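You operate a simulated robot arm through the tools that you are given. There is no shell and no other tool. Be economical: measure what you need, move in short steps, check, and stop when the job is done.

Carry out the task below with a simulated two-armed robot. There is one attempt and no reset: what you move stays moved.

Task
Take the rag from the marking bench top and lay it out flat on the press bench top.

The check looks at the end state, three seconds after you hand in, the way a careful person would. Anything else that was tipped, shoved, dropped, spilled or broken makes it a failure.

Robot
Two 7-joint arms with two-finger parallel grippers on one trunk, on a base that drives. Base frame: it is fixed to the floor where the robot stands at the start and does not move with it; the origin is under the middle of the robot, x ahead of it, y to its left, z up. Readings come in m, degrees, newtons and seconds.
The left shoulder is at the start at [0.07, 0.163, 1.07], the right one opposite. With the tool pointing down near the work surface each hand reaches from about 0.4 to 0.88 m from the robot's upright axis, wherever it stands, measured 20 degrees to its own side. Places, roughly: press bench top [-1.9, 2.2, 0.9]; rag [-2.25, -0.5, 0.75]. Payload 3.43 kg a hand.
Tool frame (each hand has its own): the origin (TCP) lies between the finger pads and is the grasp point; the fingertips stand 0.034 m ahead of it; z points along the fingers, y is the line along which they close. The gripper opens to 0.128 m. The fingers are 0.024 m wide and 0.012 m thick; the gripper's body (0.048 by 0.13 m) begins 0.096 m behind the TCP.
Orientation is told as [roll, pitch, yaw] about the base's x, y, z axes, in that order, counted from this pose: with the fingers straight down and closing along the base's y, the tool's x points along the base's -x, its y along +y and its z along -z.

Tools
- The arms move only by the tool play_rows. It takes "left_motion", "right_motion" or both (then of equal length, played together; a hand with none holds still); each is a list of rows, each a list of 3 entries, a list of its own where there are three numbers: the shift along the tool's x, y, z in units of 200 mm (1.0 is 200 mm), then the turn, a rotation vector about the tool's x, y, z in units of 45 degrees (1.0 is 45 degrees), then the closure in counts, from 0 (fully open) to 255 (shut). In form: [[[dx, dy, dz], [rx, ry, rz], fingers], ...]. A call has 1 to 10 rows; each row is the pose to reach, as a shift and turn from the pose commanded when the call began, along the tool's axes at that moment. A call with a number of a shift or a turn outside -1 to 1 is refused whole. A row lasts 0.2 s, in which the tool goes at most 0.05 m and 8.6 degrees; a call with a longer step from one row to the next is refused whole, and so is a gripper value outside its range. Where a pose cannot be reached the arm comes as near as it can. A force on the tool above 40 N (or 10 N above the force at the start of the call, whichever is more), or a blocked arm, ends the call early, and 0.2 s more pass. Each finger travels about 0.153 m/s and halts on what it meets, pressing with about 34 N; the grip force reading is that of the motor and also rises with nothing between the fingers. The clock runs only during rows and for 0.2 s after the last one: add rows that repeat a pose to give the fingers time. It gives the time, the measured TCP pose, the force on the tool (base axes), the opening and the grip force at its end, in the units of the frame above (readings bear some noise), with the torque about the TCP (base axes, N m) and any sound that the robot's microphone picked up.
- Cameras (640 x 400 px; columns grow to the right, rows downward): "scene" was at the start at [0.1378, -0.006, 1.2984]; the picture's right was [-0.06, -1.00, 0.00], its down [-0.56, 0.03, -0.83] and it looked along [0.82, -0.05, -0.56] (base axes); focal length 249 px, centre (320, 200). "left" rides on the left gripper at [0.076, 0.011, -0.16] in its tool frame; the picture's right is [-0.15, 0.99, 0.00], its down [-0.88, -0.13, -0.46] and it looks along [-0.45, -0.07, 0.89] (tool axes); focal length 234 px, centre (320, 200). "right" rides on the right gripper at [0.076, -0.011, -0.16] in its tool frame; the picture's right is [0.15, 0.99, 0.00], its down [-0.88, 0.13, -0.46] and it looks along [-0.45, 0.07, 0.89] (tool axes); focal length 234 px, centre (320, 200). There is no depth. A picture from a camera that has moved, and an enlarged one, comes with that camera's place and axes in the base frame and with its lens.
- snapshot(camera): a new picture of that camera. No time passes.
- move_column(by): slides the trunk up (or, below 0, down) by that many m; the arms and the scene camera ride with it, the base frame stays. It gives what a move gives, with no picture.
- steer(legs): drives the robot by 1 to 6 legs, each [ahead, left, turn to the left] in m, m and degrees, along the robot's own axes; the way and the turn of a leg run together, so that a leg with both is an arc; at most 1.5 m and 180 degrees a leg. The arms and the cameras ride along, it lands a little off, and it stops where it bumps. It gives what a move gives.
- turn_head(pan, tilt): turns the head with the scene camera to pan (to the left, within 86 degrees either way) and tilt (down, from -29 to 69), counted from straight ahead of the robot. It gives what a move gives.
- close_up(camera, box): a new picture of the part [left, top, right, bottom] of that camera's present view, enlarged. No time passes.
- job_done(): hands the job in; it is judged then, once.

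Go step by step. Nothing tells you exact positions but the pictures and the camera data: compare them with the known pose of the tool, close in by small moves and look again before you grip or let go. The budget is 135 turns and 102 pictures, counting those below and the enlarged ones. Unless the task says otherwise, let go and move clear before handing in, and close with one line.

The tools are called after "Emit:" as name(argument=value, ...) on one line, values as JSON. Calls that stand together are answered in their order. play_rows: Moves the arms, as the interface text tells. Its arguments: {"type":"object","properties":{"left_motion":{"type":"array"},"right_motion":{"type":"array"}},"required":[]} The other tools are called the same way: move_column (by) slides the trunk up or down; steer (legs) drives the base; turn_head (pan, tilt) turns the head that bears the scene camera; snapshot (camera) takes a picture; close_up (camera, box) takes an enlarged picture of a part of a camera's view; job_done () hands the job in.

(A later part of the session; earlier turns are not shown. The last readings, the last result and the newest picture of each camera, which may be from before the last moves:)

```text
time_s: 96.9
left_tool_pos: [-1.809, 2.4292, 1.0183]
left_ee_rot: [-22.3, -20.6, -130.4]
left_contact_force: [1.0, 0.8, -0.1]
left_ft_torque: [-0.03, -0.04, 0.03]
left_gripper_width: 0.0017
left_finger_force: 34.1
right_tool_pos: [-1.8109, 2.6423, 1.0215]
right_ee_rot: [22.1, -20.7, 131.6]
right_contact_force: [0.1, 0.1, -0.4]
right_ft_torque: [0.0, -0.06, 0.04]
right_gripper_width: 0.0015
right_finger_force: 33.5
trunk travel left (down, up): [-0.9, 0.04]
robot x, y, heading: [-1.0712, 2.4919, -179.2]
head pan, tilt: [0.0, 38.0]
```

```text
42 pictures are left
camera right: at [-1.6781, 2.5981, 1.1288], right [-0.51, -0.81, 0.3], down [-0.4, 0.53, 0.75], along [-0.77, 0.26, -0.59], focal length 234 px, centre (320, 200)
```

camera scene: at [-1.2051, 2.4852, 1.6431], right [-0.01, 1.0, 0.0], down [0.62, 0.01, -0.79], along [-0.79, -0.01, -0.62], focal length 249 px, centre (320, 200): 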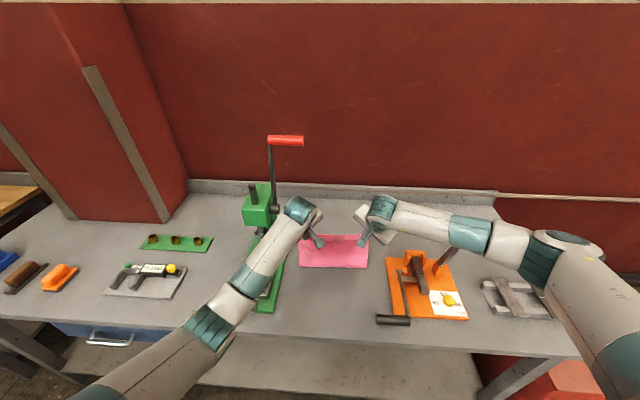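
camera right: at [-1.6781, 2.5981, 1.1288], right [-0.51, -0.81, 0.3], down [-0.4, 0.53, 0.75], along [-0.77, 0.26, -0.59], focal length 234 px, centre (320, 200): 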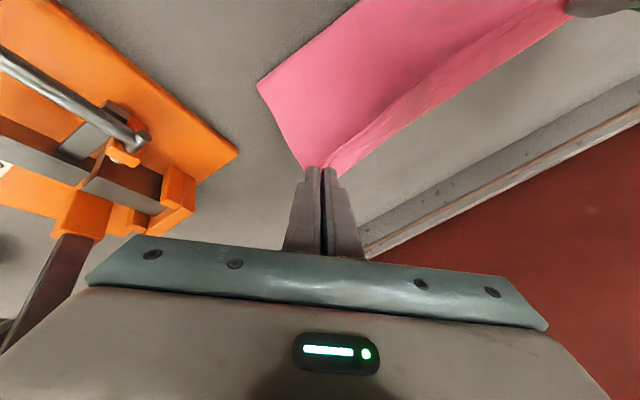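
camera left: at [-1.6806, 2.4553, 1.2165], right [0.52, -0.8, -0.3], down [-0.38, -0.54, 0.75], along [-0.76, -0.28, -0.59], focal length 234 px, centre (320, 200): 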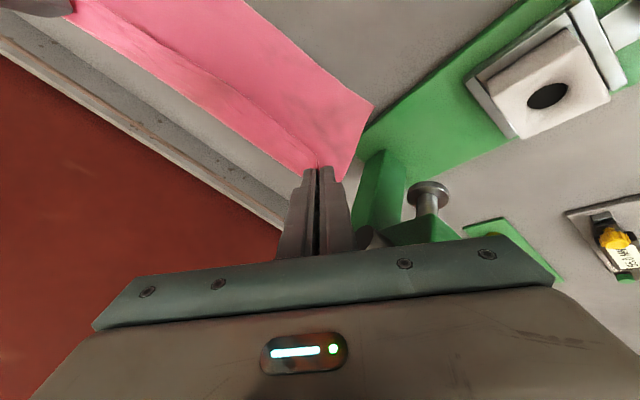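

Emit:
play_rows(left_motion=[[[0.056, 0.056, -0.012], [0, 0, 0], 255], [[0.113, 0.113, -0.023], [0, 0, 0], 255], [[0.172, 0.172, -0.028], [0, 0, 0], 255], [[0.2315, 0.2315, -0.033], [0, 0, 0], 255], [[0.295, 0.295, -0.027], [0, 0, 0], 255], [[0.3585, 0.3585, -0.0215], [0, 0, 0], 255]], right_motion=[[[0.056, -0.056, -0.012], [0, 0, 0], 255], [[0.113, -0.113, -0.023], [0, 0, 0], 255], [[0.172, -0.172, -0.028], [0, 0, 0], 255], [[0.2315, -0.2315, -0.033], [0, 0, 0], 255], [[0.295, -0.295, -0.027], [0, 0, 0], 255], [[0.3585, -0.3585, -0.0215], [0, 0, 0], 255]])

Emit:
snapshot(camera="scene")

Emit:
snapshot(camera="right")

Emit:
snapshot(camera="left")

```text
time_s: 98.3
left_tool_pos: [-1.72, 2.4299, 0.9713]
left_ee_rot: [-22.4, -20.6, -130.2]
left_contact_force: [0.7, 0.1, 0.6]
left_ft_torque: [-0.06, -0.02, 0.0]
left_gripper_width: 0.0017
left_finger_force: 34.5
right_tool_pos: [-1.7211, 2.643, 0.9739]
right_ee_rot: [22.2, -20.5, 131.7]
right_contact_force: [0.5, -0.3, 0.1]
right_ft_torque: [0.03, 0.0, 0.04]
right_gripper_width: 0.0017
right_finger_force: 34.5
trunk travel left (down, up): [-0.9, 0.04]
robot x, y, heading: [-1.0707, 2.487, -179.6]
head pan, tilt: [0.0, 38.0]
```

```text
41 pictures are left
camera scene: at [-1.2054, 2.4861, 1.6431], right [-0.01, 1.0, 0.0], down [0.62, 0.01, -0.79], along [-0.79, -0.01, -0.62], focal length 249 px, centre (320, 200)
```

scene: 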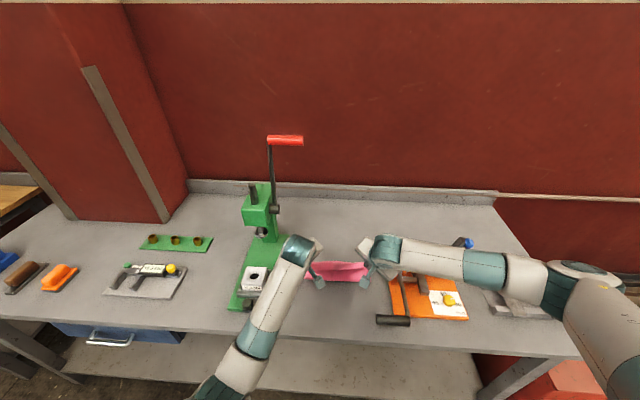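

```text
40 pictures are left
camera right: at [-1.588, 2.5995, 1.0815], right [-0.51, -0.81, 0.3], down [-0.4, 0.53, 0.75], along [-0.76, 0.26, -0.59], focal length 234 px, centre (320, 200)
```

right: 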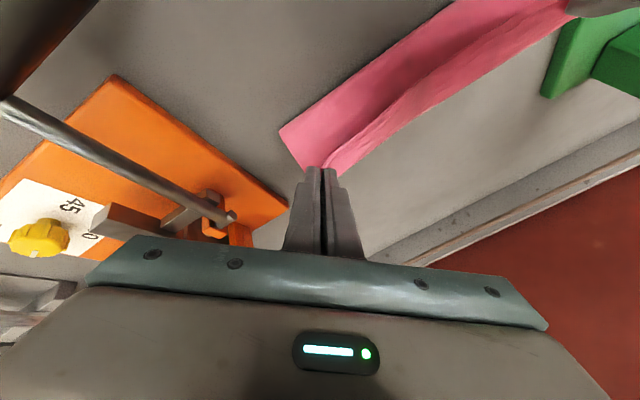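

```text
39 pictures are left
camera left: at [-1.5863, 2.4769, 1.0781], right [0.52, -0.8, -0.3], down [-0.38, -0.54, 0.75], along [-0.76, -0.28, -0.59], focal length 234 px, centre (320, 200)
```

left: 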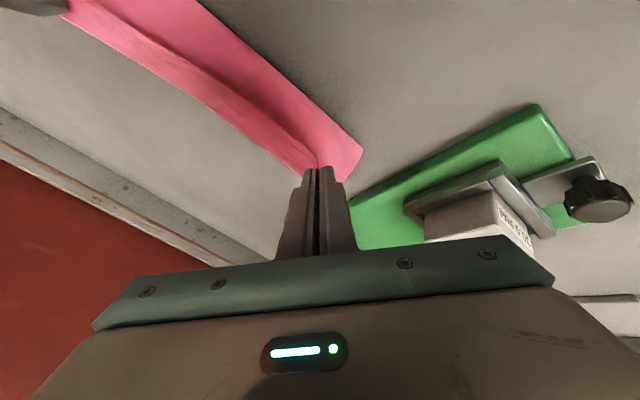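

The sheet hangs ~7 cm with the rest trailing behind toward the wall, as intended. Continuing to lower while drawing back.

Emit:
play_rows(left_motion=[[[0.048, 0.048, 0.018], [0, 0, 0], 255], [[0.0965, 0.0965, 0.0365], [0, 0, 0], 255], [[0.142, 0.142, 0.063], [0, 0, 0], 255], [[0.1875, 0.1875, 0.0895], [0, 0, 0], 255], [[0.225, 0.225, 0.116], [0, 0, 0], 255], [[0.2625, 0.2625, 0.1435], [0, 0, 0], 255]], right_motion=[[[0.048, -0.048, 0.018], [0, 0, 0], 255], [[0.0965, -0.0965, 0.0365], [0, 0, 0], 255], [[0.142, -0.142, 0.063], [0, 0, 0], 255], [[0.1875, -0.1875, 0.0895], [0, 0, 0], 255], [[0.225, -0.225, 0.116], [0, 0, 0], 255], [[0.2625, -0.2625, 0.1435], [0, 0, 0], 255]])

Emit:
close_up(camera="scene", box=[220, 200, 440, 340])

Emit:
snapshot(camera="right")

Emit:
snapshot(camera="left")

```text
time_s: 99.7
left_tool_pos: [-1.6723, 2.4217, 0.9084]
left_ee_rot: [-22.0, -21.2, -130.2]
left_contact_force: [-0.3, 1.5, -0.6]
left_ft_torque: [0.0, -0.03, -0.04]
left_gripper_width: 0.0019
left_finger_force: 34.0
right_tool_pos: [-1.6709, 2.6428, 0.9113]
right_ee_rot: [22.3, -20.5, 131.7]
right_contact_force: [-0.1, -0.6, -1.1]
right_ft_torque: [0.0, 0.0, 0.05]
right_gripper_width: 0.0015
right_finger_force: 34.2
trunk travel left (down, up): [-0.9, 0.04]
robot x, y, heading: [-1.0686, 2.4898, -179.4]
head pan, tilt: [0.0, 38.0]
```

```text
2.86 times, centred on (330, 270) of scene
camera zoom: at [-1.2062, 2.4855, 1.643], right [-0.01, 1.0, 0.0], down [0.62, 0.01, -0.79], along [-0.79, -0.01, -0.62], focal length 711 px, centre (291, 0)
```

zoom: 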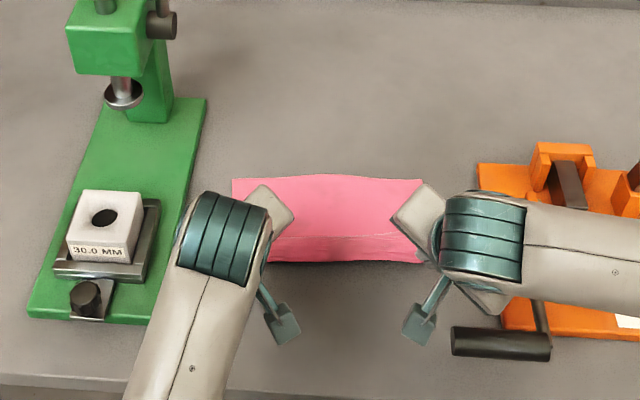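

```text
37 pictures are left
camera right: at [-1.5381, 2.5996, 1.0196], right [-0.51, -0.81, 0.3], down [-0.4, 0.53, 0.75], along [-0.76, 0.26, -0.59], focal length 234 px, centre (320, 200)
```

right: 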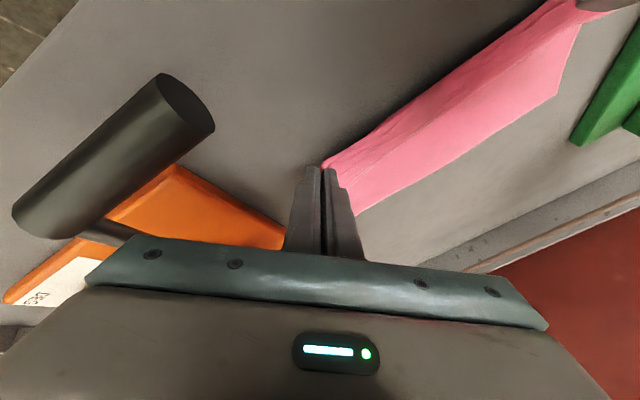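

```text
36 pictures are left
camera left: at [-1.539, 2.4703, 1.0136], right [0.53, -0.8, -0.29], down [-0.38, -0.53, 0.76], along [-0.76, -0.29, -0.58], focal length 234 px, centre (320, 200)
```

left: 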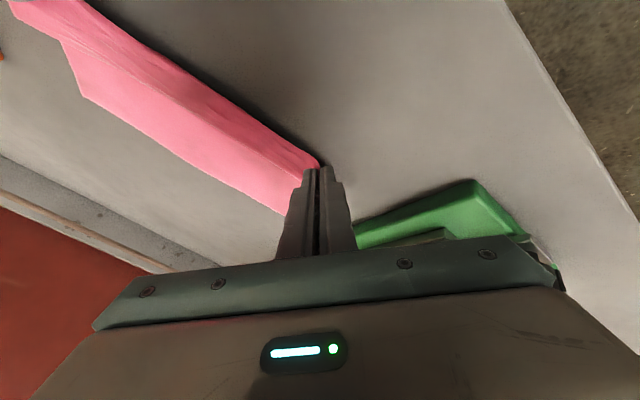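

Nearly down. Lowering the last centimetre gently, watching force; the crank handle still clears the right gripper by ~3 cm.

Emit:
play_rows(left_motion=[[[0.009, 0.009, 0.022], [0, 0, 0], 255], [[0.0177, 0.0177, 0.0433], [0, 0, 0], 255], [[0.0177, 0.0177, 0.0433], [0, 0, 0], 255]], right_motion=[[[0.009, -0.009, 0.022], [0, 0, 0], 255], [[0.0177, -0.0177, 0.0433], [0, 0, 0], 255], [[0.0177, -0.0177, 0.0433], [0, 0, 0], 255]])

Emit:
close_up(camera="right", box=[0, 0, 640, 400])

Emit:
close_up(camera="scene", box=[280, 240, 400, 315])

```text
time_s: 100.5
left_tool_pos: [-1.6754, 2.4097, 0.8977]
left_ee_rot: [-21.5, -22.5, -130.3]
left_contact_force: [-4.2, 13.8, 6.1]
left_ft_torque: [0.38, 0.15, -0.29]
left_gripper_width: 0.0019
left_finger_force: 34.6
right_tool_pos: [-1.6702, 2.6424, 0.9]
right_ee_rot: [22.3, -20.6, 131.7]
right_contact_force: [-0.4, -15.2, -0.5]
right_ft_torque: [-0.46, -0.02, 0.32]
right_gripper_width: 0.002
right_finger_force: 33.9
trunk travel left (down, up): [-0.9, 0.04]
robot x, y, heading: [-1.0681, 2.4861, -179.5]
head pan, tilt: [0.0, 38.0]
```

```text
1.00 times, centred on (320, 200) of right (not enlarged: the box is as wide or as high as the picture)
camera zoom: at [-1.5381, 2.5987, 1.0099], right [-0.5, -0.81, 0.3], down [-0.4, 0.53, 0.75], along [-0.77, 0.26, -0.59], focal length 234 px, centre (320, 200)
```

zoom: 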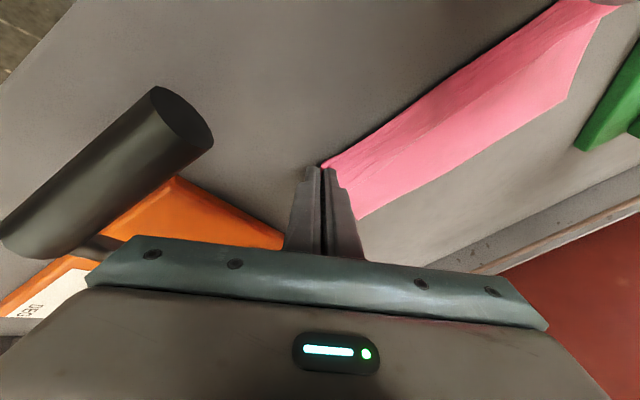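

```text
5.33 times, centred on (340, 278) of scene
camera zoom: at [-1.2064, 2.4855, 1.643], right [-0.01, 1.0, 0.0], down [0.62, 0.01, -0.79], along [-0.79, -0.01, -0.62], focal length 1328 px, centre (213, -213)
```

zoom: 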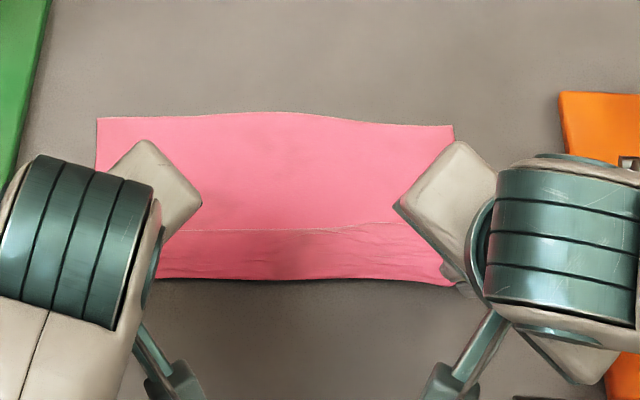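

The rag lies smooth except for a near-edge hem (about 3 cm) folded on top between the grip points. I'll release, lift clear, and look.

Emit:
play_rows(left_motion=[[[0, 0, 0], [0, 0, 0], 230], [[0, 0, 0], [0, 0, 0], 200], [[0, 0, 0], [0, 0, 0], 200], [[-0.035, -0.035, -0.087], [0, 0, 0], 200], [[-0.07, -0.07, -0.173], [0, 0, 0], 200], [[-0.106, -0.106, -0.26], [0, 0, 0], 200], [[-0.2, -0.2, -0.46], [0, 0, 0], 200]], right_motion=[[[0, 0, 0], [0, 0, 0], 230], [[0, 0, 0], [0, 0, 0], 200], [[0, 0, 0], [0, 0, 0], 200], [[-0.035, 0.035, -0.087], [0, 0, 0], 200], [[-0.07, 0.07, -0.173], [0, 0, 0], 200], [[-0.106, 0.106, -0.26], [0, 0, 0], 200], [[-0.2, 0.2, -0.46], [0, 0, 0], 200]])

Emit:
close_up(camera="scene", box=[270, 220, 410, 310])

Emit:
snapshot(camera="right")

Emit:
snapshot(camera="left")

```text
time_s: 102.1
left_tool_pos: [-1.6664, 2.3351, 0.9517]
left_ee_rot: [-14.2, -27.1, -131.8]
left_contact_force: [-0.5, -0.4, 0.1]
left_ft_torque: [-0.01, -0.01, -0.01]
left_gripper_width: 0.0275
left_finger_force: 0.1
right_tool_pos: [-1.6747, 2.6432, 0.9878]
right_ee_rot: [22.2, -20.6, 131.6]
right_contact_force: [-0.1, 0.3, 0.3]
right_ft_torque: [0.05, -0.03, -0.04]
right_gripper_width: 0.0276
right_finger_force: 0.0
trunk travel left (down, up): [-0.9, 0.04]
robot x, y, heading: [-1.0694, 2.4894, -179.3]
head pan, tilt: [0.0, 38.0]
stopped in row 7 (left hand): the arm was blocked; the commanded pose is now the measured one
```

```text
4.44 times, centred on (340, 265) of scene
camera zoom: at [-1.2066, 2.4845, 1.6428], right [-0.01, 1.0, 0.0], down [0.62, 0.01, -0.79], along [-0.79, -0.01, -0.62], focal length 1107 px, centre (231, -89)
```

zoom: 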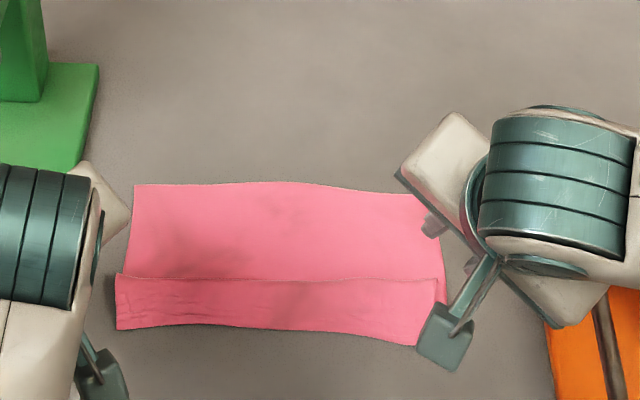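

```text
32 pictures are left
camera right: at [-1.5414, 2.599, 1.0961], right [-0.51, -0.81, 0.3], down [-0.4, 0.53, 0.75], along [-0.76, 0.26, -0.59], focal length 234 px, centre (320, 200)
```

right: 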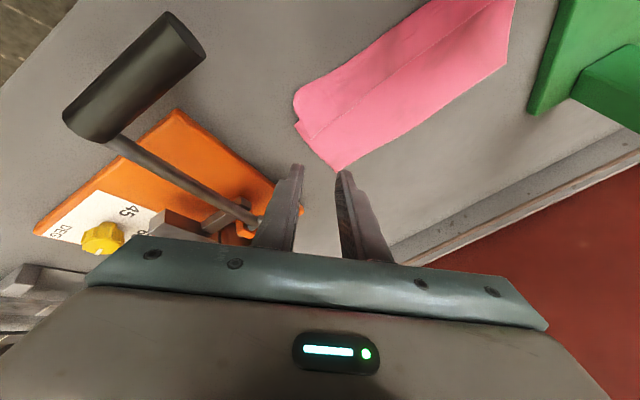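

```text
31 pictures are left
camera left: at [-1.5374, 2.4039, 1.0501], right [0.55, -0.82, -0.15], down [-0.39, -0.41, 0.82], along [-0.74, -0.4, -0.55], focal length 234 px, centre (320, 200)
```

left: 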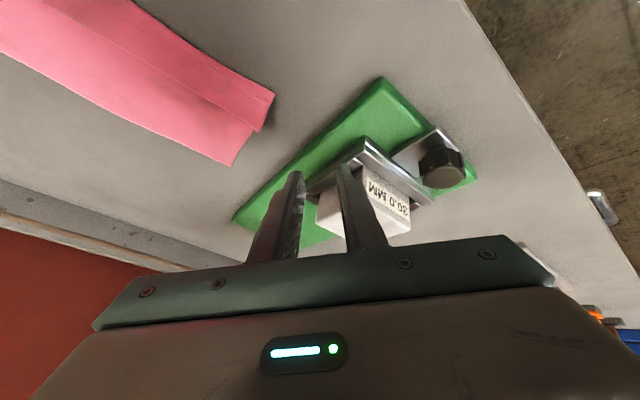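

The left arm drifted and reported "blocked"; I need to see why before moving.

Emit:
snapshot(camera="scene")

Emit:
close_up(camera="left", box=[220, 60, 520, 250])

Emit:
turn_head(pan=25, tilt=55)

Emit:
snapshot(camera="scene")

```text
30 pictures are left
camera scene: at [-1.2066, 2.4845, 1.6428], right [-0.01, 1.0, 0.0], down [0.62, 0.01, -0.79], along [-0.79, -0.01, -0.62], focal length 249 px, centre (320, 200)
```

scene: 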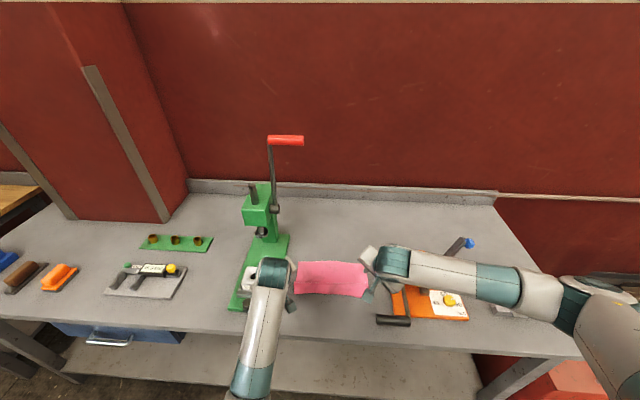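

```text
2.11 times, centred on (370, 155) of left
camera zoom: at [-1.5374, 2.4039, 1.0501], right [0.55, -0.82, -0.15], down [-0.39, -0.41, 0.82], along [-0.74, -0.4, -0.55], focal length 493 px, centre (215, 295)
```

zoom: 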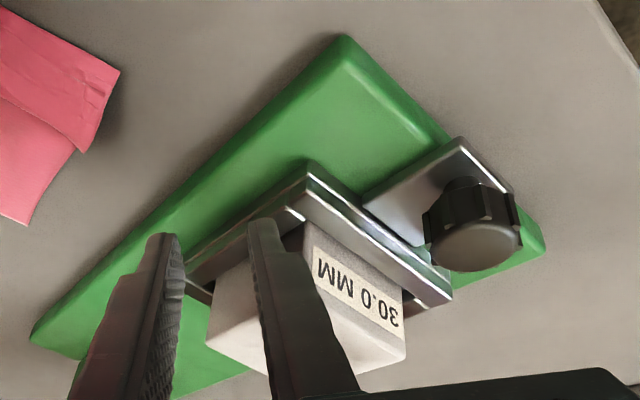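

```text
time_s: 103.0
left_tool_pos: [-1.6647, 2.3365, 0.9511]
left_ee_rot: [-14.2, -27.2, -131.8]
left_contact_force: [-0.1, 0.3, 0.0]
left_ft_torque: [-0.01, 0.0, 0.01]
left_gripper_width: 0.0277
left_finger_force: 0.1
right_tool_pos: [-1.6739, 2.645, 0.9879]
right_ee_rot: [22.2, -20.6, 131.6]
right_contact_force: [0.5, -0.9, -0.1]
right_ft_torque: [0.02, 0.03, 0.01]
right_gripper_width: 0.0277
right_finger_force: 0.0
trunk travel left (down, up): [-0.9, 0.04]
robot x, y, heading: [-1.068, 2.4884, -179.5]
head pan, tilt: [25.0, 55.0]
```

```text
28 pictures are left
camera scene: at [-1.1848, 2.4556, 1.6193], right [-0.43, 0.9, 0.0], down [0.74, 0.35, -0.57], along [-0.52, -0.25, -0.82], focal length 249 px, centre (320, 200)
```

scene: 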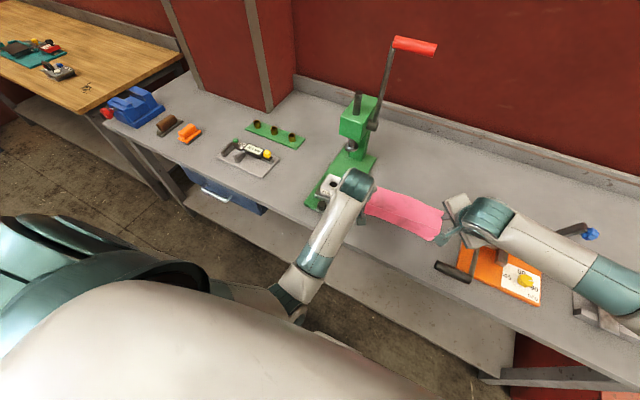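

Nothing is touched (forces ≈0). It looks like the left arm simply folded near its joint limit, and its fingers are beside the press's gauge block. I'll raise the trunk the remaining bit, then lift the left hand straight up.

Emit:
move_column(by=0.038)

Emit:
play_rows(left_motion=[[[-0.07, -0.07, -0.173], [0, 0, 0], 200], [[-0.14, -0.14, -0.34], [0, 0, 0], 200], [[-0.21, -0.21, -0.5], [0, 0, 0], 200], [[-0.28, -0.28, -0.66], [0, 0, 0], 200]])

Emit:
snapshot(camera="scene")

```text
time_s: 103.8
left_tool_pos: [-1.6661, 2.336, 0.9885]
left_ee_rot: [-14.2, -27.1, -131.8]
left_contact_force: [-0.3, -0.6, -0.1]
left_ft_torque: [0.0, 0.01, 0.0]
left_gripper_width: 0.0276
left_finger_force: 0.1
right_tool_pos: [-1.6737, 2.6426, 1.0267]
right_ee_rot: [22.1, -20.6, 131.6]
right_contact_force: [0.9, -0.1, 0.0]
right_ft_torque: [0.0, 0.0, 0.02]
right_gripper_width: 0.0276
right_finger_force: 0.1
trunk travel left (down, up): [-0.938, 0.002]
robot x, y, heading: [-1.0659, 2.4872, -179.2]
head pan, tilt: [25.0, 55.0]
```

```text
time_s: 104.5
left_tool_pos: [-1.6638, 2.2585, 1.0582]
left_ee_rot: [-5.3, -33.5, -133.4]
left_contact_force: [-0.3, -0.2, -0.5]
left_ft_torque: [0.04, -0.02, -0.02]
left_gripper_width: 0.0274
left_finger_force: 0.0
right_tool_pos: [-1.675, 2.6427, 1.0256]
right_ee_rot: [22.2, -20.6, 131.6]
right_contact_force: [0.1, -0.8, 0.6]
right_ft_torque: [-0.02, 0.0, -0.02]
right_gripper_width: 0.0276
right_finger_force: 0.0
trunk travel left (down, up): [-0.938, 0.002]
robot x, y, heading: [-1.0696, 2.483, -179.7]
head pan, tilt: [25.0, 55.0]
stopped in row 3 (left hand): the arm was blocked; the commanded pose is now the measured one
```

```text
27 pictures are left
camera scene: at [-1.1859, 2.455, 1.6571], right [-0.43, 0.9, 0.0], down [0.74, 0.35, -0.57], along [-0.52, -0.25, -0.82], focal length 249 px, centre (320, 200)
```

scene: 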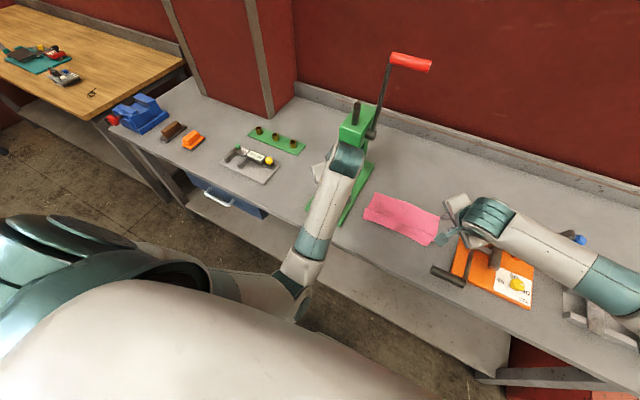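

Emit:
steer(legs=[[-0.25, 0, 0]])

Emit:
play_rows(left_motion=[[[0, -0.15, -0.1], [0, 0, 0], 200], [[0, -0.3, -0.2], [0, 0, 0], 200], [[0, -0.45, -0.3], [0, 0, 0], 200], [[0, -0.6, -0.4], [0, 0, 0], 200]])

Emit:
snapshot(camera="scene")

```text
time_s: 106.3
left_tool_pos: [-1.4147, 2.2609, 1.0585]
left_ee_rot: [-5.4, -33.3, -133.2]
left_contact_force: [-0.5, 0.1, -0.1]
left_ft_torque: [0.01, -0.02, 0.02]
left_gripper_width: 0.0276
left_finger_force: 0.1
right_tool_pos: [-1.4256, 2.6455, 1.0246]
right_ee_rot: [22.2, -20.6, 131.8]
right_contact_force: [0.2, 0.4, -1.5]
right_ft_torque: [0.01, 0.0, 0.01]
right_gripper_width: 0.0278
right_finger_force: 0.0
trunk travel left (down, up): [-0.938, 0.002]
robot x, y, heading: [-0.8222, 2.4914, -179.4]
head pan, tilt: [25.0, 55.0]
```

```text
time_s: 107.1
left_tool_pos: [-1.4436, 2.2386, 1.0996]
left_ee_rot: [2.6, -39.9, -134.3]
left_contact_force: [-0.4, -0.7, -0.4]
left_ft_torque: [0.0, 0.04, -0.04]
left_gripper_width: 0.0276
left_finger_force: 0.0
right_tool_pos: [-1.4252, 2.6454, 1.0266]
right_ee_rot: [22.3, -20.6, 131.7]
right_contact_force: [-0.4, 1.1, -0.3]
right_ft_torque: [-0.02, 0.0, -0.02]
right_gripper_width: 0.0277
right_finger_force: 0.1
trunk travel left (down, up): [-0.938, 0.002]
robot x, y, heading: [-0.8171, 2.4889, -179.0]
head pan, tilt: [25.0, 55.0]
stopped in row 3 (left hand): the arm was blocked; the commanded pose is now the measured one
```

```text
26 pictures are left
camera scene: at [-0.9342, 2.4583, 1.6573], right [-0.43, 0.9, 0.0], down [0.74, 0.36, -0.57], along [-0.52, -0.25, -0.82], focal length 249 px, centre (320, 200)
```

scene: 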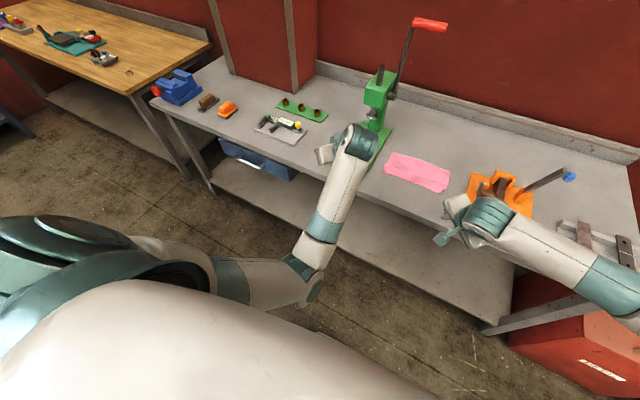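

The rag lies on the bench with only the folded hem to fix, and the left arm is in an awkward fold. I'll back up a little and stretch the left arm forward and up to free it.

Emit:
steer(legs=[[-0.2, 0, 0]])

Emit:
play_rows(left_motion=[[[0, 0, 0.2], [0, 0, 0], 200], [[0, 0, 0.4], [0, 0, 0], 200], [[0, 0, 0.6], [0, 0, 0], 200]])

Emit:
snapshot(camera="scene")

```text
time_s: 108.7
left_tool_pos: [-1.2456, 2.2402, 1.0968]
left_ee_rot: [2.8, -39.8, -134.5]
left_contact_force: [-0.3, -0.7, 0.1]
left_ft_torque: [-0.01, -0.01, -0.01]
left_gripper_width: 0.0276
left_finger_force: 0.0
right_tool_pos: [-1.2256, 2.6472, 1.0255]
right_ee_rot: [22.1, -20.5, 131.7]
right_contact_force: [0.1, 0.7, 0.0]
right_ft_torque: [0.01, 0.0, 0.0]
right_gripper_width: 0.0278
right_finger_force: 0.1
trunk travel left (down, up): [-0.938, 0.002]
robot x, y, heading: [-0.6169, 2.4912, -179.4]
head pan, tilt: [25.0, 55.0]
```

```text
time_s: 109.5
left_tool_pos: [-1.2914, 2.172, 1.0084]
left_ee_rot: [3.1, -40.4, -134.3]
left_contact_force: [-0.1, -0.8, -0.5]
left_ft_torque: [0.0, -0.04, -0.01]
left_gripper_width: 0.0276
left_finger_force: 0.1
right_tool_pos: [-1.2248, 2.6468, 1.0269]
right_ee_rot: [22.3, -20.6, 131.8]
right_contact_force: [0.4, -0.2, 0.3]
right_ft_torque: [-0.02, 0.02, 0.01]
right_gripper_width: 0.0277
right_finger_force: 0.0
trunk travel left (down, up): [-0.938, 0.002]
robot x, y, heading: [-0.6149, 2.4898, -179.5]
head pan, tilt: [25.0, 55.0]
```

```text
25 pictures are left
camera scene: at [-0.7332, 2.4603, 1.6574], right [-0.44, 0.9, 0.0], down [0.74, 0.36, -0.57], along [-0.52, -0.25, -0.82], focal length 249 px, centre (320, 200)
```

scene: 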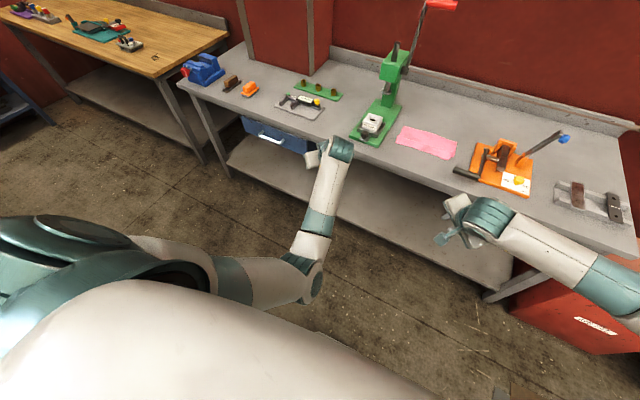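

Emit:
play_rows(left_motion=[[[0, 0, 0], [0, 0.178, 0], 200], [[0, 0, 0], [0, 0.356, 0], 200], [[0, 0, 0], [0, 0.534, 0], 200], [[0, 0, 0], [0, 0.712, 0], 200], [[0, 0, 0], [0, 0.889, 0], 200]])

```text
time_s: 110.7
left_tool_pos: [-1.2924, 2.1828, 1.0058]
left_ee_rot: [2.0, 0.1, -132.7]
left_contact_force: [0.5, 0.1, -0.3]
left_ft_torque: [0.04, -0.01, -0.02]
left_gripper_width: 0.0277
left_finger_force: 0.0
right_tool_pos: [-1.2258, 2.647, 1.0256]
right_ee_rot: [22.2, -20.7, 131.7]
right_contact_force: [0.7, 0.2, 0.3]
right_ft_torque: [0.01, 0.02, 0.0]
right_gripper_width: 0.028
right_finger_force: 0.1
trunk travel left (down, up): [-0.938, 0.002]
robot x, y, heading: [-0.621, 2.4939, -179.2]
head pan, tilt: [25.0, 55.0]
```

Emit:
play_rows(left_motion=[[[0, 0, -0.2], [0, 0, 0], 200], [[0, 0, -0.4], [0, 0, 0], 200], [[0, 0, -0.6], [0, 0, 0], 200], [[0, 0, -0.8], [0, 0, 0], 200], [[0, 0, -1.0], [0, 0, 0], 200]])

Emit:
turn_head(pan=0, tilt=38)

Emit:
snapshot(camera="scene")

Emit:
close_up(camera="scene", box=[280, 170, 400, 245])

```text
time_s: 111.9
left_tool_pos: [-1.2976, 2.1864, 1.208]
left_ee_rot: [2.0, 0.1, -132.6]
left_contact_force: [0.3, 0.1, 0.1]
left_ft_torque: [0.02, 0.03, -0.03]
left_gripper_width: 0.0275
left_finger_force: 0.1
right_tool_pos: [-1.2239, 2.6476, 1.026]
right_ee_rot: [22.3, -20.6, 131.8]
right_contact_force: [-0.3, 0.1, 0.0]
right_ft_torque: [-0.02, 0.01, -0.02]
right_gripper_width: 0.0277
right_finger_force: 0.1
trunk travel left (down, up): [-0.938, 0.002]
robot x, y, heading: [-0.6207, 2.4911, -179.0]
head pan, tilt: [25.0, 55.0]
```

```text
time_s: 112.8
left_tool_pos: [-1.2976, 2.187, 1.2072]
left_ee_rot: [1.9, 0.1, -132.6]
left_contact_force: [-0.2, 0.2, -0.3]
left_ft_torque: [0.05, -0.01, 0.03]
left_gripper_width: 0.0275
left_finger_force: 0.1
right_tool_pos: [-1.2238, 2.6468, 1.0264]
right_ee_rot: [22.2, -20.6, 131.9]
right_contact_force: [-0.3, 0.4, -0.1]
right_ft_torque: [0.05, 0.02, 0.0]
right_gripper_width: 0.0278
right_finger_force: 0.1
trunk travel left (down, up): [-0.938, 0.002]
robot x, y, heading: [-0.6163, 2.4944, -179.3]
head pan, tilt: [0.0, 38.0]
```

```text
24 pictures are left
camera scene: at [-0.7556, 2.49, 1.6809], right [-0.02, 1.0, 0.0], down [0.62, 0.01, -0.79], along [-0.79, -0.01, -0.62], focal length 249 px, centre (320, 200)
```

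scene: 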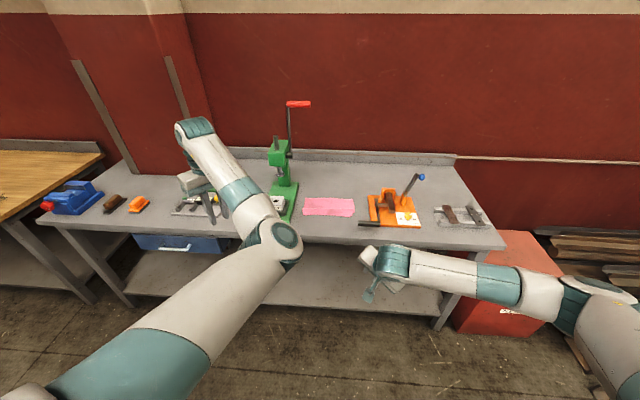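

```text
5.33 times, centred on (340, 208) of scene
camera zoom: at [-0.7556, 2.49, 1.6809], right [-0.02, 1.0, 0.0], down [0.62, 0.01, -0.79], along [-0.79, -0.01, -0.62], focal length 1328 px, centre (213, 160)
```

zoom: 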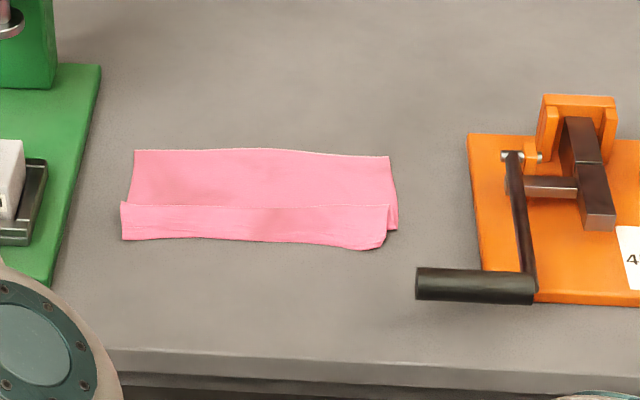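

The near 5 cm of the rag is folded over on top (flap edge at x≈-1.72, fold at x≈-1.67). I'll tuck the left arm away and set the right hand vertical. Then I'll sweep the flap open toward the robot with two spread fingertips.

Emit:
play_rows(left_motion=[[[-0.04, 0.175, 0], [0, 0, 0], 200], [[-0.08, 0.35, 0], [0, 0, 0], 200], [[-0.13, 0.525, 0], [0, 0, 0], 200], [[-0.17, 0.7, 0], [0, 0, 0], 200], [[-0.21, 0.875, 0], [0, 0, 0], 200]], right_motion=[[[-0.02, 0.02, -0.05], [0.094, 0.094, 0], 150], [[-0.04, 0.04, -0.1], [0.188, 0.188, 0], 100], [[-0.06, 0.06, -0.15], [0.282, 0.282, 0], 60], [[-0.08, 0.08, -0.2], [0.376, 0.376, 0], 40], [[-0.106, 0.106, -0.26], [0.47, 0.47, 0], 40]])

Emit:
play_rows(right_motion=[[[0, 0, 0], [0, 0, -0.167], 40], [[0, 0, 0], [0, 0, -0.333], 40], [[0, 0, 0], [0, 0, -0.5], 40], [[0, 0, 0], [0, 0, -0.667], 40], [[0, 0, 0], [0, 0, -0.833], 40], [[0, 0, 0], [0, 0, -1.0], 40]])

Emit:
snapshot(camera="scene")

```text
time_s: 114.0
left_tool_pos: [-1.1965, 2.0343, 1.2119]
left_ee_rot: [1.9, 0.0, -132.6]
left_contact_force: [-0.5, -1.0, -0.4]
left_ft_torque: [0.01, 0.02, 0.01]
left_gripper_width: 0.0274
left_finger_force: 0.1
right_tool_pos: [-1.2253, 2.6458, 1.0874]
right_ee_rot: [0.0, 0.0, 135.8]
right_contact_force: [0.7, 0.1, -0.3]
right_ft_torque: [0.03, 0.01, 0.0]
right_gripper_width: 0.1077
right_finger_force: 0.1
trunk travel left (down, up): [-0.938, 0.002]
robot x, y, heading: [-0.6197, 2.4954, -179.3]
head pan, tilt: [0.0, 38.0]
```

```text
time_s: 115.4
left_tool_pos: [-1.1977, 2.0374, 1.2134]
left_ee_rot: [2.0, 0.1, -132.6]
left_contact_force: [-0.3, -0.4, -0.4]
left_ft_torque: [-0.02, -0.01, -0.01]
left_gripper_width: 0.0276
left_finger_force: 0.0
right_tool_pos: [-1.2247, 2.6473, 1.0864]
right_ee_rot: [0.1, 0.0, -179.0]
right_contact_force: [-0.2, 0.8, 0.5]
right_ft_torque: [0.02, -0.02, 0.0]
right_gripper_width: 0.1079
right_finger_force: 0.1
trunk travel left (down, up): [-0.938, 0.002]
robot x, y, heading: [-0.6196, 2.492, -179.2]
head pan, tilt: [0.0, 38.0]
```

```text
22 pictures are left
camera scene: at [-0.7555, 2.4905, 1.6809], right [-0.01, 1.0, 0.0], down [0.62, 0.01, -0.79], along [-0.79, -0.01, -0.62], focal length 249 px, centre (320, 200)
```

scene: 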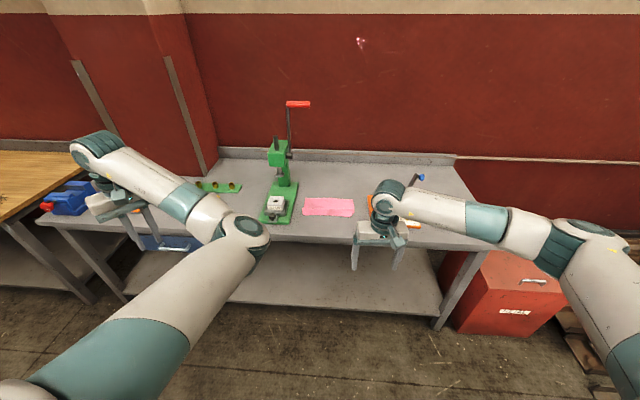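

Emit:
steer(legs=[[0, 0.117, 0], [0.465, 0, 0]])

Emit:
snapshot(camera="scene")

Emit:
snapshot(camera="right")

```text
time_s: 118.9
left_tool_pos: [-1.6546, 1.917, 1.2135]
left_ee_rot: [2.0, 0.1, -132.8]
left_contact_force: [0.5, -0.1, -0.6]
left_ft_torque: [0.01, 0.02, 0.01]
left_gripper_width: 0.0276
left_finger_force: 0.1
right_tool_pos: [-1.6791, 2.5265, 1.0861]
right_ee_rot: [0.1, -0.1, -179.3]
right_contact_force: [0.1, -0.7, 0.6]
right_ft_torque: [-0.04, 0.01, -0.03]
right_gripper_width: 0.1077
right_finger_force: 0.1
trunk travel left (down, up): [-0.938, 0.002]
robot x, y, heading: [-1.0758, 2.3722, -179.4]
head pan, tilt: [0.0, 38.0]
```

```text
21 pictures are left
camera scene: at [-1.2106, 2.3689, 1.6811], right [-0.01, 1.0, 0.0], down [0.61, 0.01, -0.79], along [-0.79, -0.01, -0.61], focal length 249 px, centre (320, 200)
```

scene: 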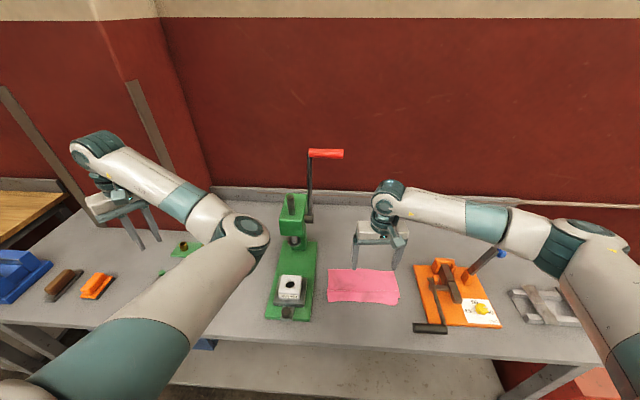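

```text
20 pictures are left
camera right: at [-1.6043, 2.5392, 1.2473], right [0.16, -0.99, 0.0], down [-0.88, -0.14, 0.46], along [-0.45, -0.07, -0.89], focal length 234 px, centre (320, 200)
```

right: 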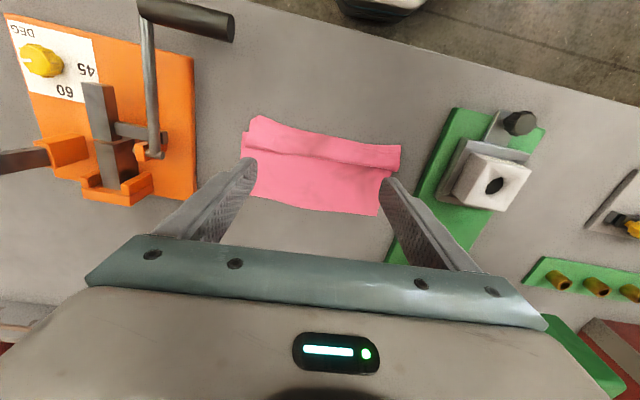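

Excellent view: flap edge at x≈-1.725, far edge at −1.807, fold at −1.672. I'll lower the two open fingertips just behind the flap edge.

Emit:
play_rows(right_motion=[[[-0.08, 0, 0.18], [0, 0, 0], 40], [[-0.17, 0, 0.36], [0, 0, 0], 40], [[-0.26, 0, 0.54], [0, 0, 0], 40], [[-0.33, 0, 0.72], [0, 0, 0], 40], [[-0.33, 0, 0.86], [0, 0, 0], 40], [[-0.33, 0, 0.88], [0, 0, 0], 40]])

Emit:
snapshot(camera="right")

Emit:
close_up(camera="scene", box=[290, 190, 450, 320])

```text
time_s: 120.3
left_tool_pos: [-1.654, 1.9175, 1.2122]
left_ee_rot: [1.9, 0.2, -132.9]
left_contact_force: [0.3, 0.6, 1.5]
left_ft_torque: [-0.01, 0.01, 0.0]
left_gripper_width: 0.0279
left_finger_force: 0.0
right_tool_pos: [-1.7478, 2.5254, 0.9102]
right_ee_rot: [0.1, -0.2, -179.3]
right_contact_force: [0.8, 1.0, -0.5]
right_ft_torque: [-0.02, 0.01, -0.01]
right_gripper_width: 0.1079
right_finger_force: 0.0
trunk travel left (down, up): [-0.938, 0.002]
robot x, y, heading: [-1.072, 2.3701, -179.1]
head pan, tilt: [0.0, 38.0]
```

```text
19 pictures are left
camera right: at [-1.672, 2.5379, 1.0707], right [0.16, -0.99, 0.0], down [-0.88, -0.14, 0.46], along [-0.45, -0.07, -0.89], focal length 234 px, centre (320, 200)
```

right: 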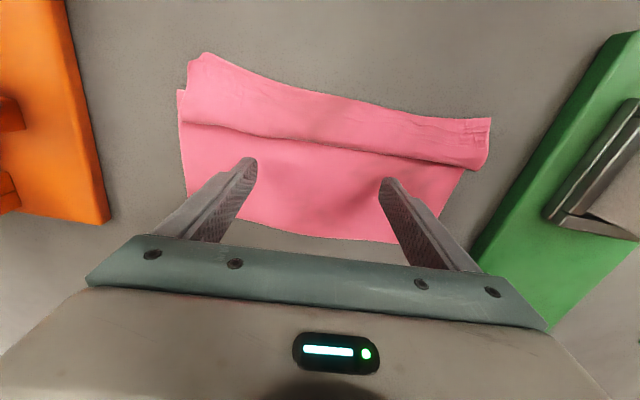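

```text
3.08 times, centred on (370, 255) of scene
camera zoom: at [-1.2126, 2.3689, 1.6809], right [-0.01, 1.0, 0.0], down [0.62, 0.01, -0.79], along [-0.79, -0.01, -0.62], focal length 766 px, centre (166, 31)
```

zoom: 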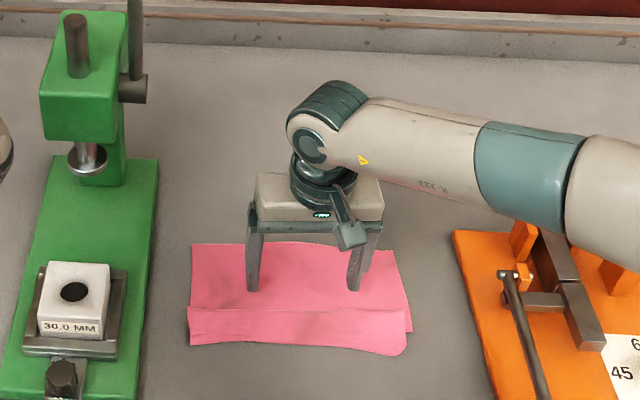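

Emit:
play_rows(right_motion=[[[0, 0, 0.02], [0, 0, 0], 40], [[0, 0, 0.035], [0, 0, 0], 40], [[0.06, 0, 0.035], [0, 0, 0], 40], [[0.12, 0, 0.035], [0, 0, 0], 40], [[0.18, 0, 0.035], [0, 0, 0], 40]])

Emit:
snapshot(camera="right")

```text
time_s: 121.5
left_tool_pos: [-1.6553, 1.9176, 1.2129]
left_ee_rot: [2.1, -0.1, -132.8]
left_contact_force: [0.7, 0.3, 0.2]
left_ft_torque: [-0.01, 0.02, 0.01]
left_gripper_width: 0.0278
left_finger_force: 0.1
right_tool_pos: [-1.7114, 2.5271, 0.9041]
right_ee_rot: [0.1, 0.0, -179.3]
right_contact_force: [0.9, 0.1, 0.5]
right_ft_torque: [0.01, 0.01, -0.02]
right_gripper_width: 0.1077
right_finger_force: 0.1
trunk travel left (down, up): [-0.938, 0.002]
robot x, y, heading: [-1.0777, 2.3685, -179.4]
head pan, tilt: [0.0, 38.0]
```

```text
17 pictures are left
camera right: at [-1.6354, 2.5391, 1.0635], right [0.16, -0.99, 0.0], down [-0.88, -0.14, 0.46], along [-0.45, -0.07, -0.89], focal length 234 px, centre (320, 200)
```

right: 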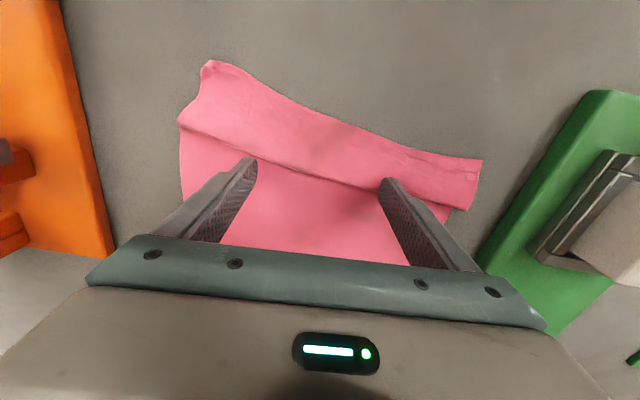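

Emit:
play_rows(right_motion=[[[0.04, 0, 0.01], [0, 0, 0], 40], [[0.1, 0, 0.01], [0, 0, 0], 40], [[0.16, 0, 0.01], [0, 0, 0], 40], [[0.22, 0, 0.01], [0, 0, 0], 40]])

Emit:
snapshot(camera="right")

```text
time_s: 122.5
left_tool_pos: [-1.6545, 1.9176, 1.2135]
left_ee_rot: [2.0, 0.0, -132.8]
left_contact_force: [-0.3, -0.6, -0.8]
left_ft_torque: [0.01, 0.0, 0.02]
left_gripper_width: 0.0275
left_finger_force: 0.1
right_tool_pos: [-1.667, 2.5267, 0.9025]
right_ee_rot: [0.1, -0.1, -179.3]
right_contact_force: [-0.7, 0.9, -0.1]
right_ft_torque: [-0.02, -0.02, 0.01]
right_gripper_width: 0.1077
right_finger_force: 0.0
trunk travel left (down, up): [-0.938, 0.002]
robot x, y, heading: [-1.0737, 2.3719, -179.2]
head pan, tilt: [0.0, 38.0]
```

```text
16 pictures are left
camera right: at [-1.5917, 2.5391, 1.0618], right [0.16, -0.99, 0.0], down [-0.88, -0.14, 0.46], along [-0.45, -0.07, -0.89], focal length 234 px, centre (320, 200)
```

right: 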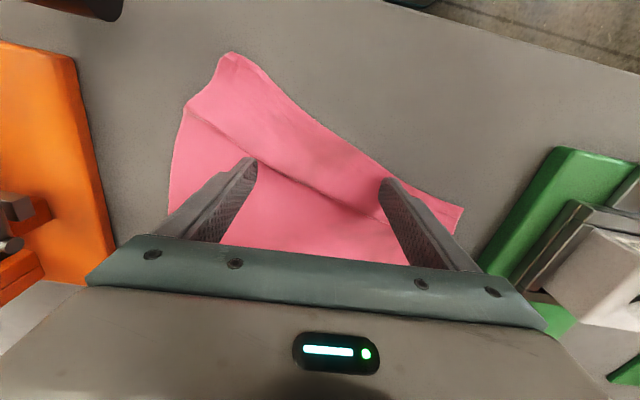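

The flap is opening as the fingers push it; continuing the sweep.

Emit:
play_rows(right_motion=[[[0.06, 0, 0], [0, 0, 0], 40], [[0.12, 0, 0], [0, 0, 0], 40], [[0.18, 0, 0], [0, 0, 0], 40], [[0.24, 0, 0], [0, 0, 0], 40]])

Emit:
snapshot(camera="right")

```text
time_s: 123.5
left_tool_pos: [-1.6554, 1.9179, 1.2129]
left_ee_rot: [1.9, 0.0, -132.8]
left_contact_force: [0.1, -0.2, -0.2]
left_ft_torque: [0.0, -0.01, 0.03]
left_gripper_width: 0.0276
left_finger_force: 0.0
right_tool_pos: [-1.6178, 2.5274, 0.901]
right_ee_rot: [0.1, -0.1, -179.3]
right_contact_force: [-0.7, 0.1, -0.5]
right_ft_torque: [0.01, 0.01, -0.01]
right_gripper_width: 0.1079
right_finger_force: 0.0
trunk travel left (down, up): [-0.938, 0.002]
robot x, y, heading: [-1.0737, 2.3725, -179.4]
head pan, tilt: [0.0, 38.0]
```

```text
15 pictures are left
camera right: at [-1.5434, 2.5394, 1.0611], right [0.16, -0.99, 0.0], down [-0.88, -0.14, 0.46], along [-0.45, -0.07, -0.89], focal length 234 px, centre (320, 200)
```

right: 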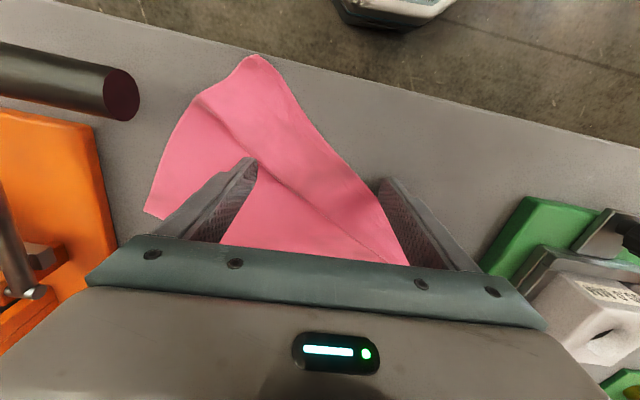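

Emit:
play_rows(right_motion=[[[0, 0, -0.2], [0, 0, 0], 40], [[0, 0, -0.4], [0, 0, 0], 40], [[0, 0, -0.6], [0, 0, 0], 40], [[0.2, 0, -0.7], [0, 0, 0], 40]])

Emit:
snapshot(camera="right")

Emit:
close_up(camera="scene", box=[290, 220, 450, 350])

```text
time_s: 124.5
left_tool_pos: [-1.6541, 1.9177, 1.2131]
left_ee_rot: [2.0, 0.0, -132.7]
left_contact_force: [0.8, -0.3, 0.5]
left_ft_torque: [-0.03, 0.03, 0.0]
left_gripper_width: 0.0277
left_finger_force: 0.1
right_tool_pos: [-1.5781, 2.5284, 1.0431]
right_ee_rot: [0.1, -0.1, -179.3]
right_contact_force: [-0.2, 0.3, 0.1]
right_ft_torque: [-0.01, 0.02, 0.0]
right_gripper_width: 0.1079
right_finger_force: 0.0
trunk travel left (down, up): [-0.938, 0.002]
robot x, y, heading: [-1.0764, 2.3713, -179.3]
head pan, tilt: [0.0, 38.0]
```

```text
14 pictures are left
camera right: at [-1.5023, 2.5405, 1.2028], right [0.16, -0.99, 0.0], down [-0.88, -0.14, 0.46], along [-0.45, -0.07, -0.89], focal length 234 px, centre (320, 200)
```

right: 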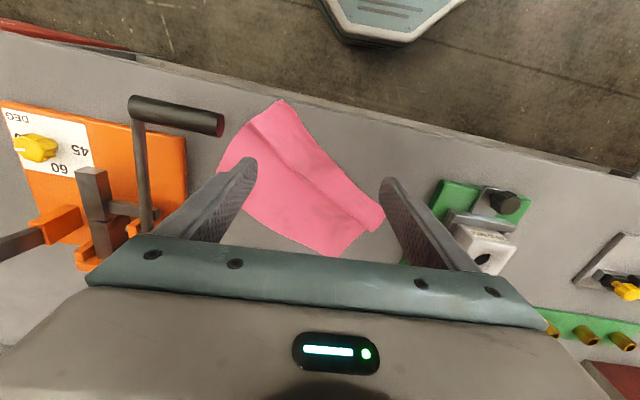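

```text
3.08 times, centred on (370, 285) of scene
camera zoom: at [-1.2104, 2.3694, 1.6811], right [-0.01, 1.0, 0.0], down [0.61, 0.01, -0.79], along [-0.79, -0.01, -0.61], focal length 766 px, centre (166, -62)
```

zoom: 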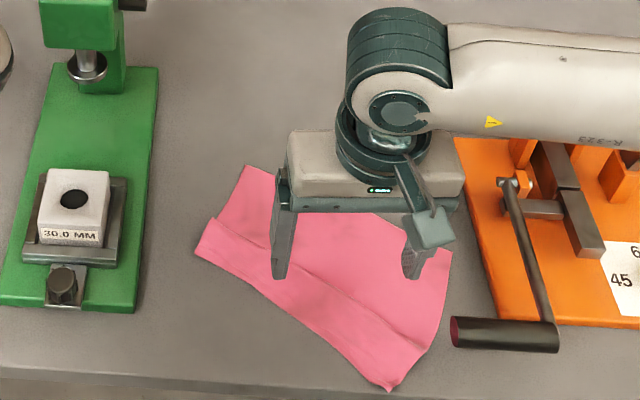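

The sweep slid and rotated the rag instead of opening the flap. New idea: with fingertips pressed on the single layer, rotate and draw the rag so the folded band hangs over the bench front edge. Gravity then drops the flap open, and I drag it back flat. First, position the hand.

Emit:
steer(legs=[[-0.07, 0, 0]])

Emit:
play_rows(right_motion=[[[-0.19, -0.02, 0], [0, 0, 0.14], 40], [[-0.38, -0.05, 0], [0, 0, 0.28], 40], [[-0.57, -0.07, 0], [0, 0, 0.43], 40], [[-0.76, -0.09, 0.1], [0, 0, 0.57], 40], [[-0.945, -0.115, 0.2], [0, 0, 0.71], 40], [[-0.945, -0.115, 0.4], [0, 0, 0.71], 40], [[-0.945, -0.115, 0.58], [0, 0, 0.71], 40]])

Emit:
snapshot(camera="right")

```text
time_s: 125.5
left_tool_pos: [-1.594, 1.9187, 1.2088]
left_ee_rot: [2.3, 0.3, -132.9]
left_contact_force: [-0.3, 0.0, -0.3]
left_ft_torque: [-0.03, -0.07, 0.01]
left_gripper_width: 0.0275
left_finger_force: 0.1
right_tool_pos: [-1.5171, 2.5282, 1.0388]
right_ee_rot: [0.2, 0.3, -179.5]
right_contact_force: [-0.2, 1.0, 0.1]
right_ft_torque: [-0.02, -0.07, 0.02]
right_gripper_width: 0.108
right_finger_force: 0.0
trunk travel left (down, up): [-0.938, 0.002]
robot x, y, heading: [-1.0089, 2.3709, -179.7]
head pan, tilt: [0.0, 38.0]
```

```text
time_s: 127.2
left_tool_pos: [-1.5887, 1.9188, 1.2134]
left_ee_rot: [2.0, 0.0, -132.9]
left_contact_force: [0.2, -0.4, 0.6]
left_ft_torque: [-0.01, -0.01, 0.0]
left_gripper_width: 0.0277
left_finger_force: 0.1
right_tool_pos: [-1.7005, 2.5488, 0.9255]
right_ee_rot: [0.2, 0.0, 148.8]
right_contact_force: [0.1, -0.4, 0.1]
right_ft_torque: [0.0, -0.02, 0.0]
right_gripper_width: 0.1081
right_finger_force: 0.2
trunk travel left (down, up): [-0.938, 0.002]
robot x, y, heading: [-1.0066, 2.3671, -179.5]
head pan, tilt: [0.0, 38.0]
```

```text
12 pictures are left
camera right: at [-1.6303, 2.5194, 1.0856], right [-0.39, -0.92, 0.0], down [-0.82, 0.35, 0.46], along [-0.42, 0.18, -0.89], focal length 234 px, centre (320, 200)
```

right: 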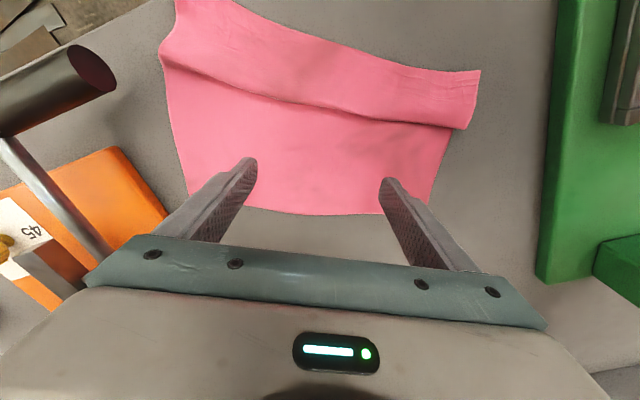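

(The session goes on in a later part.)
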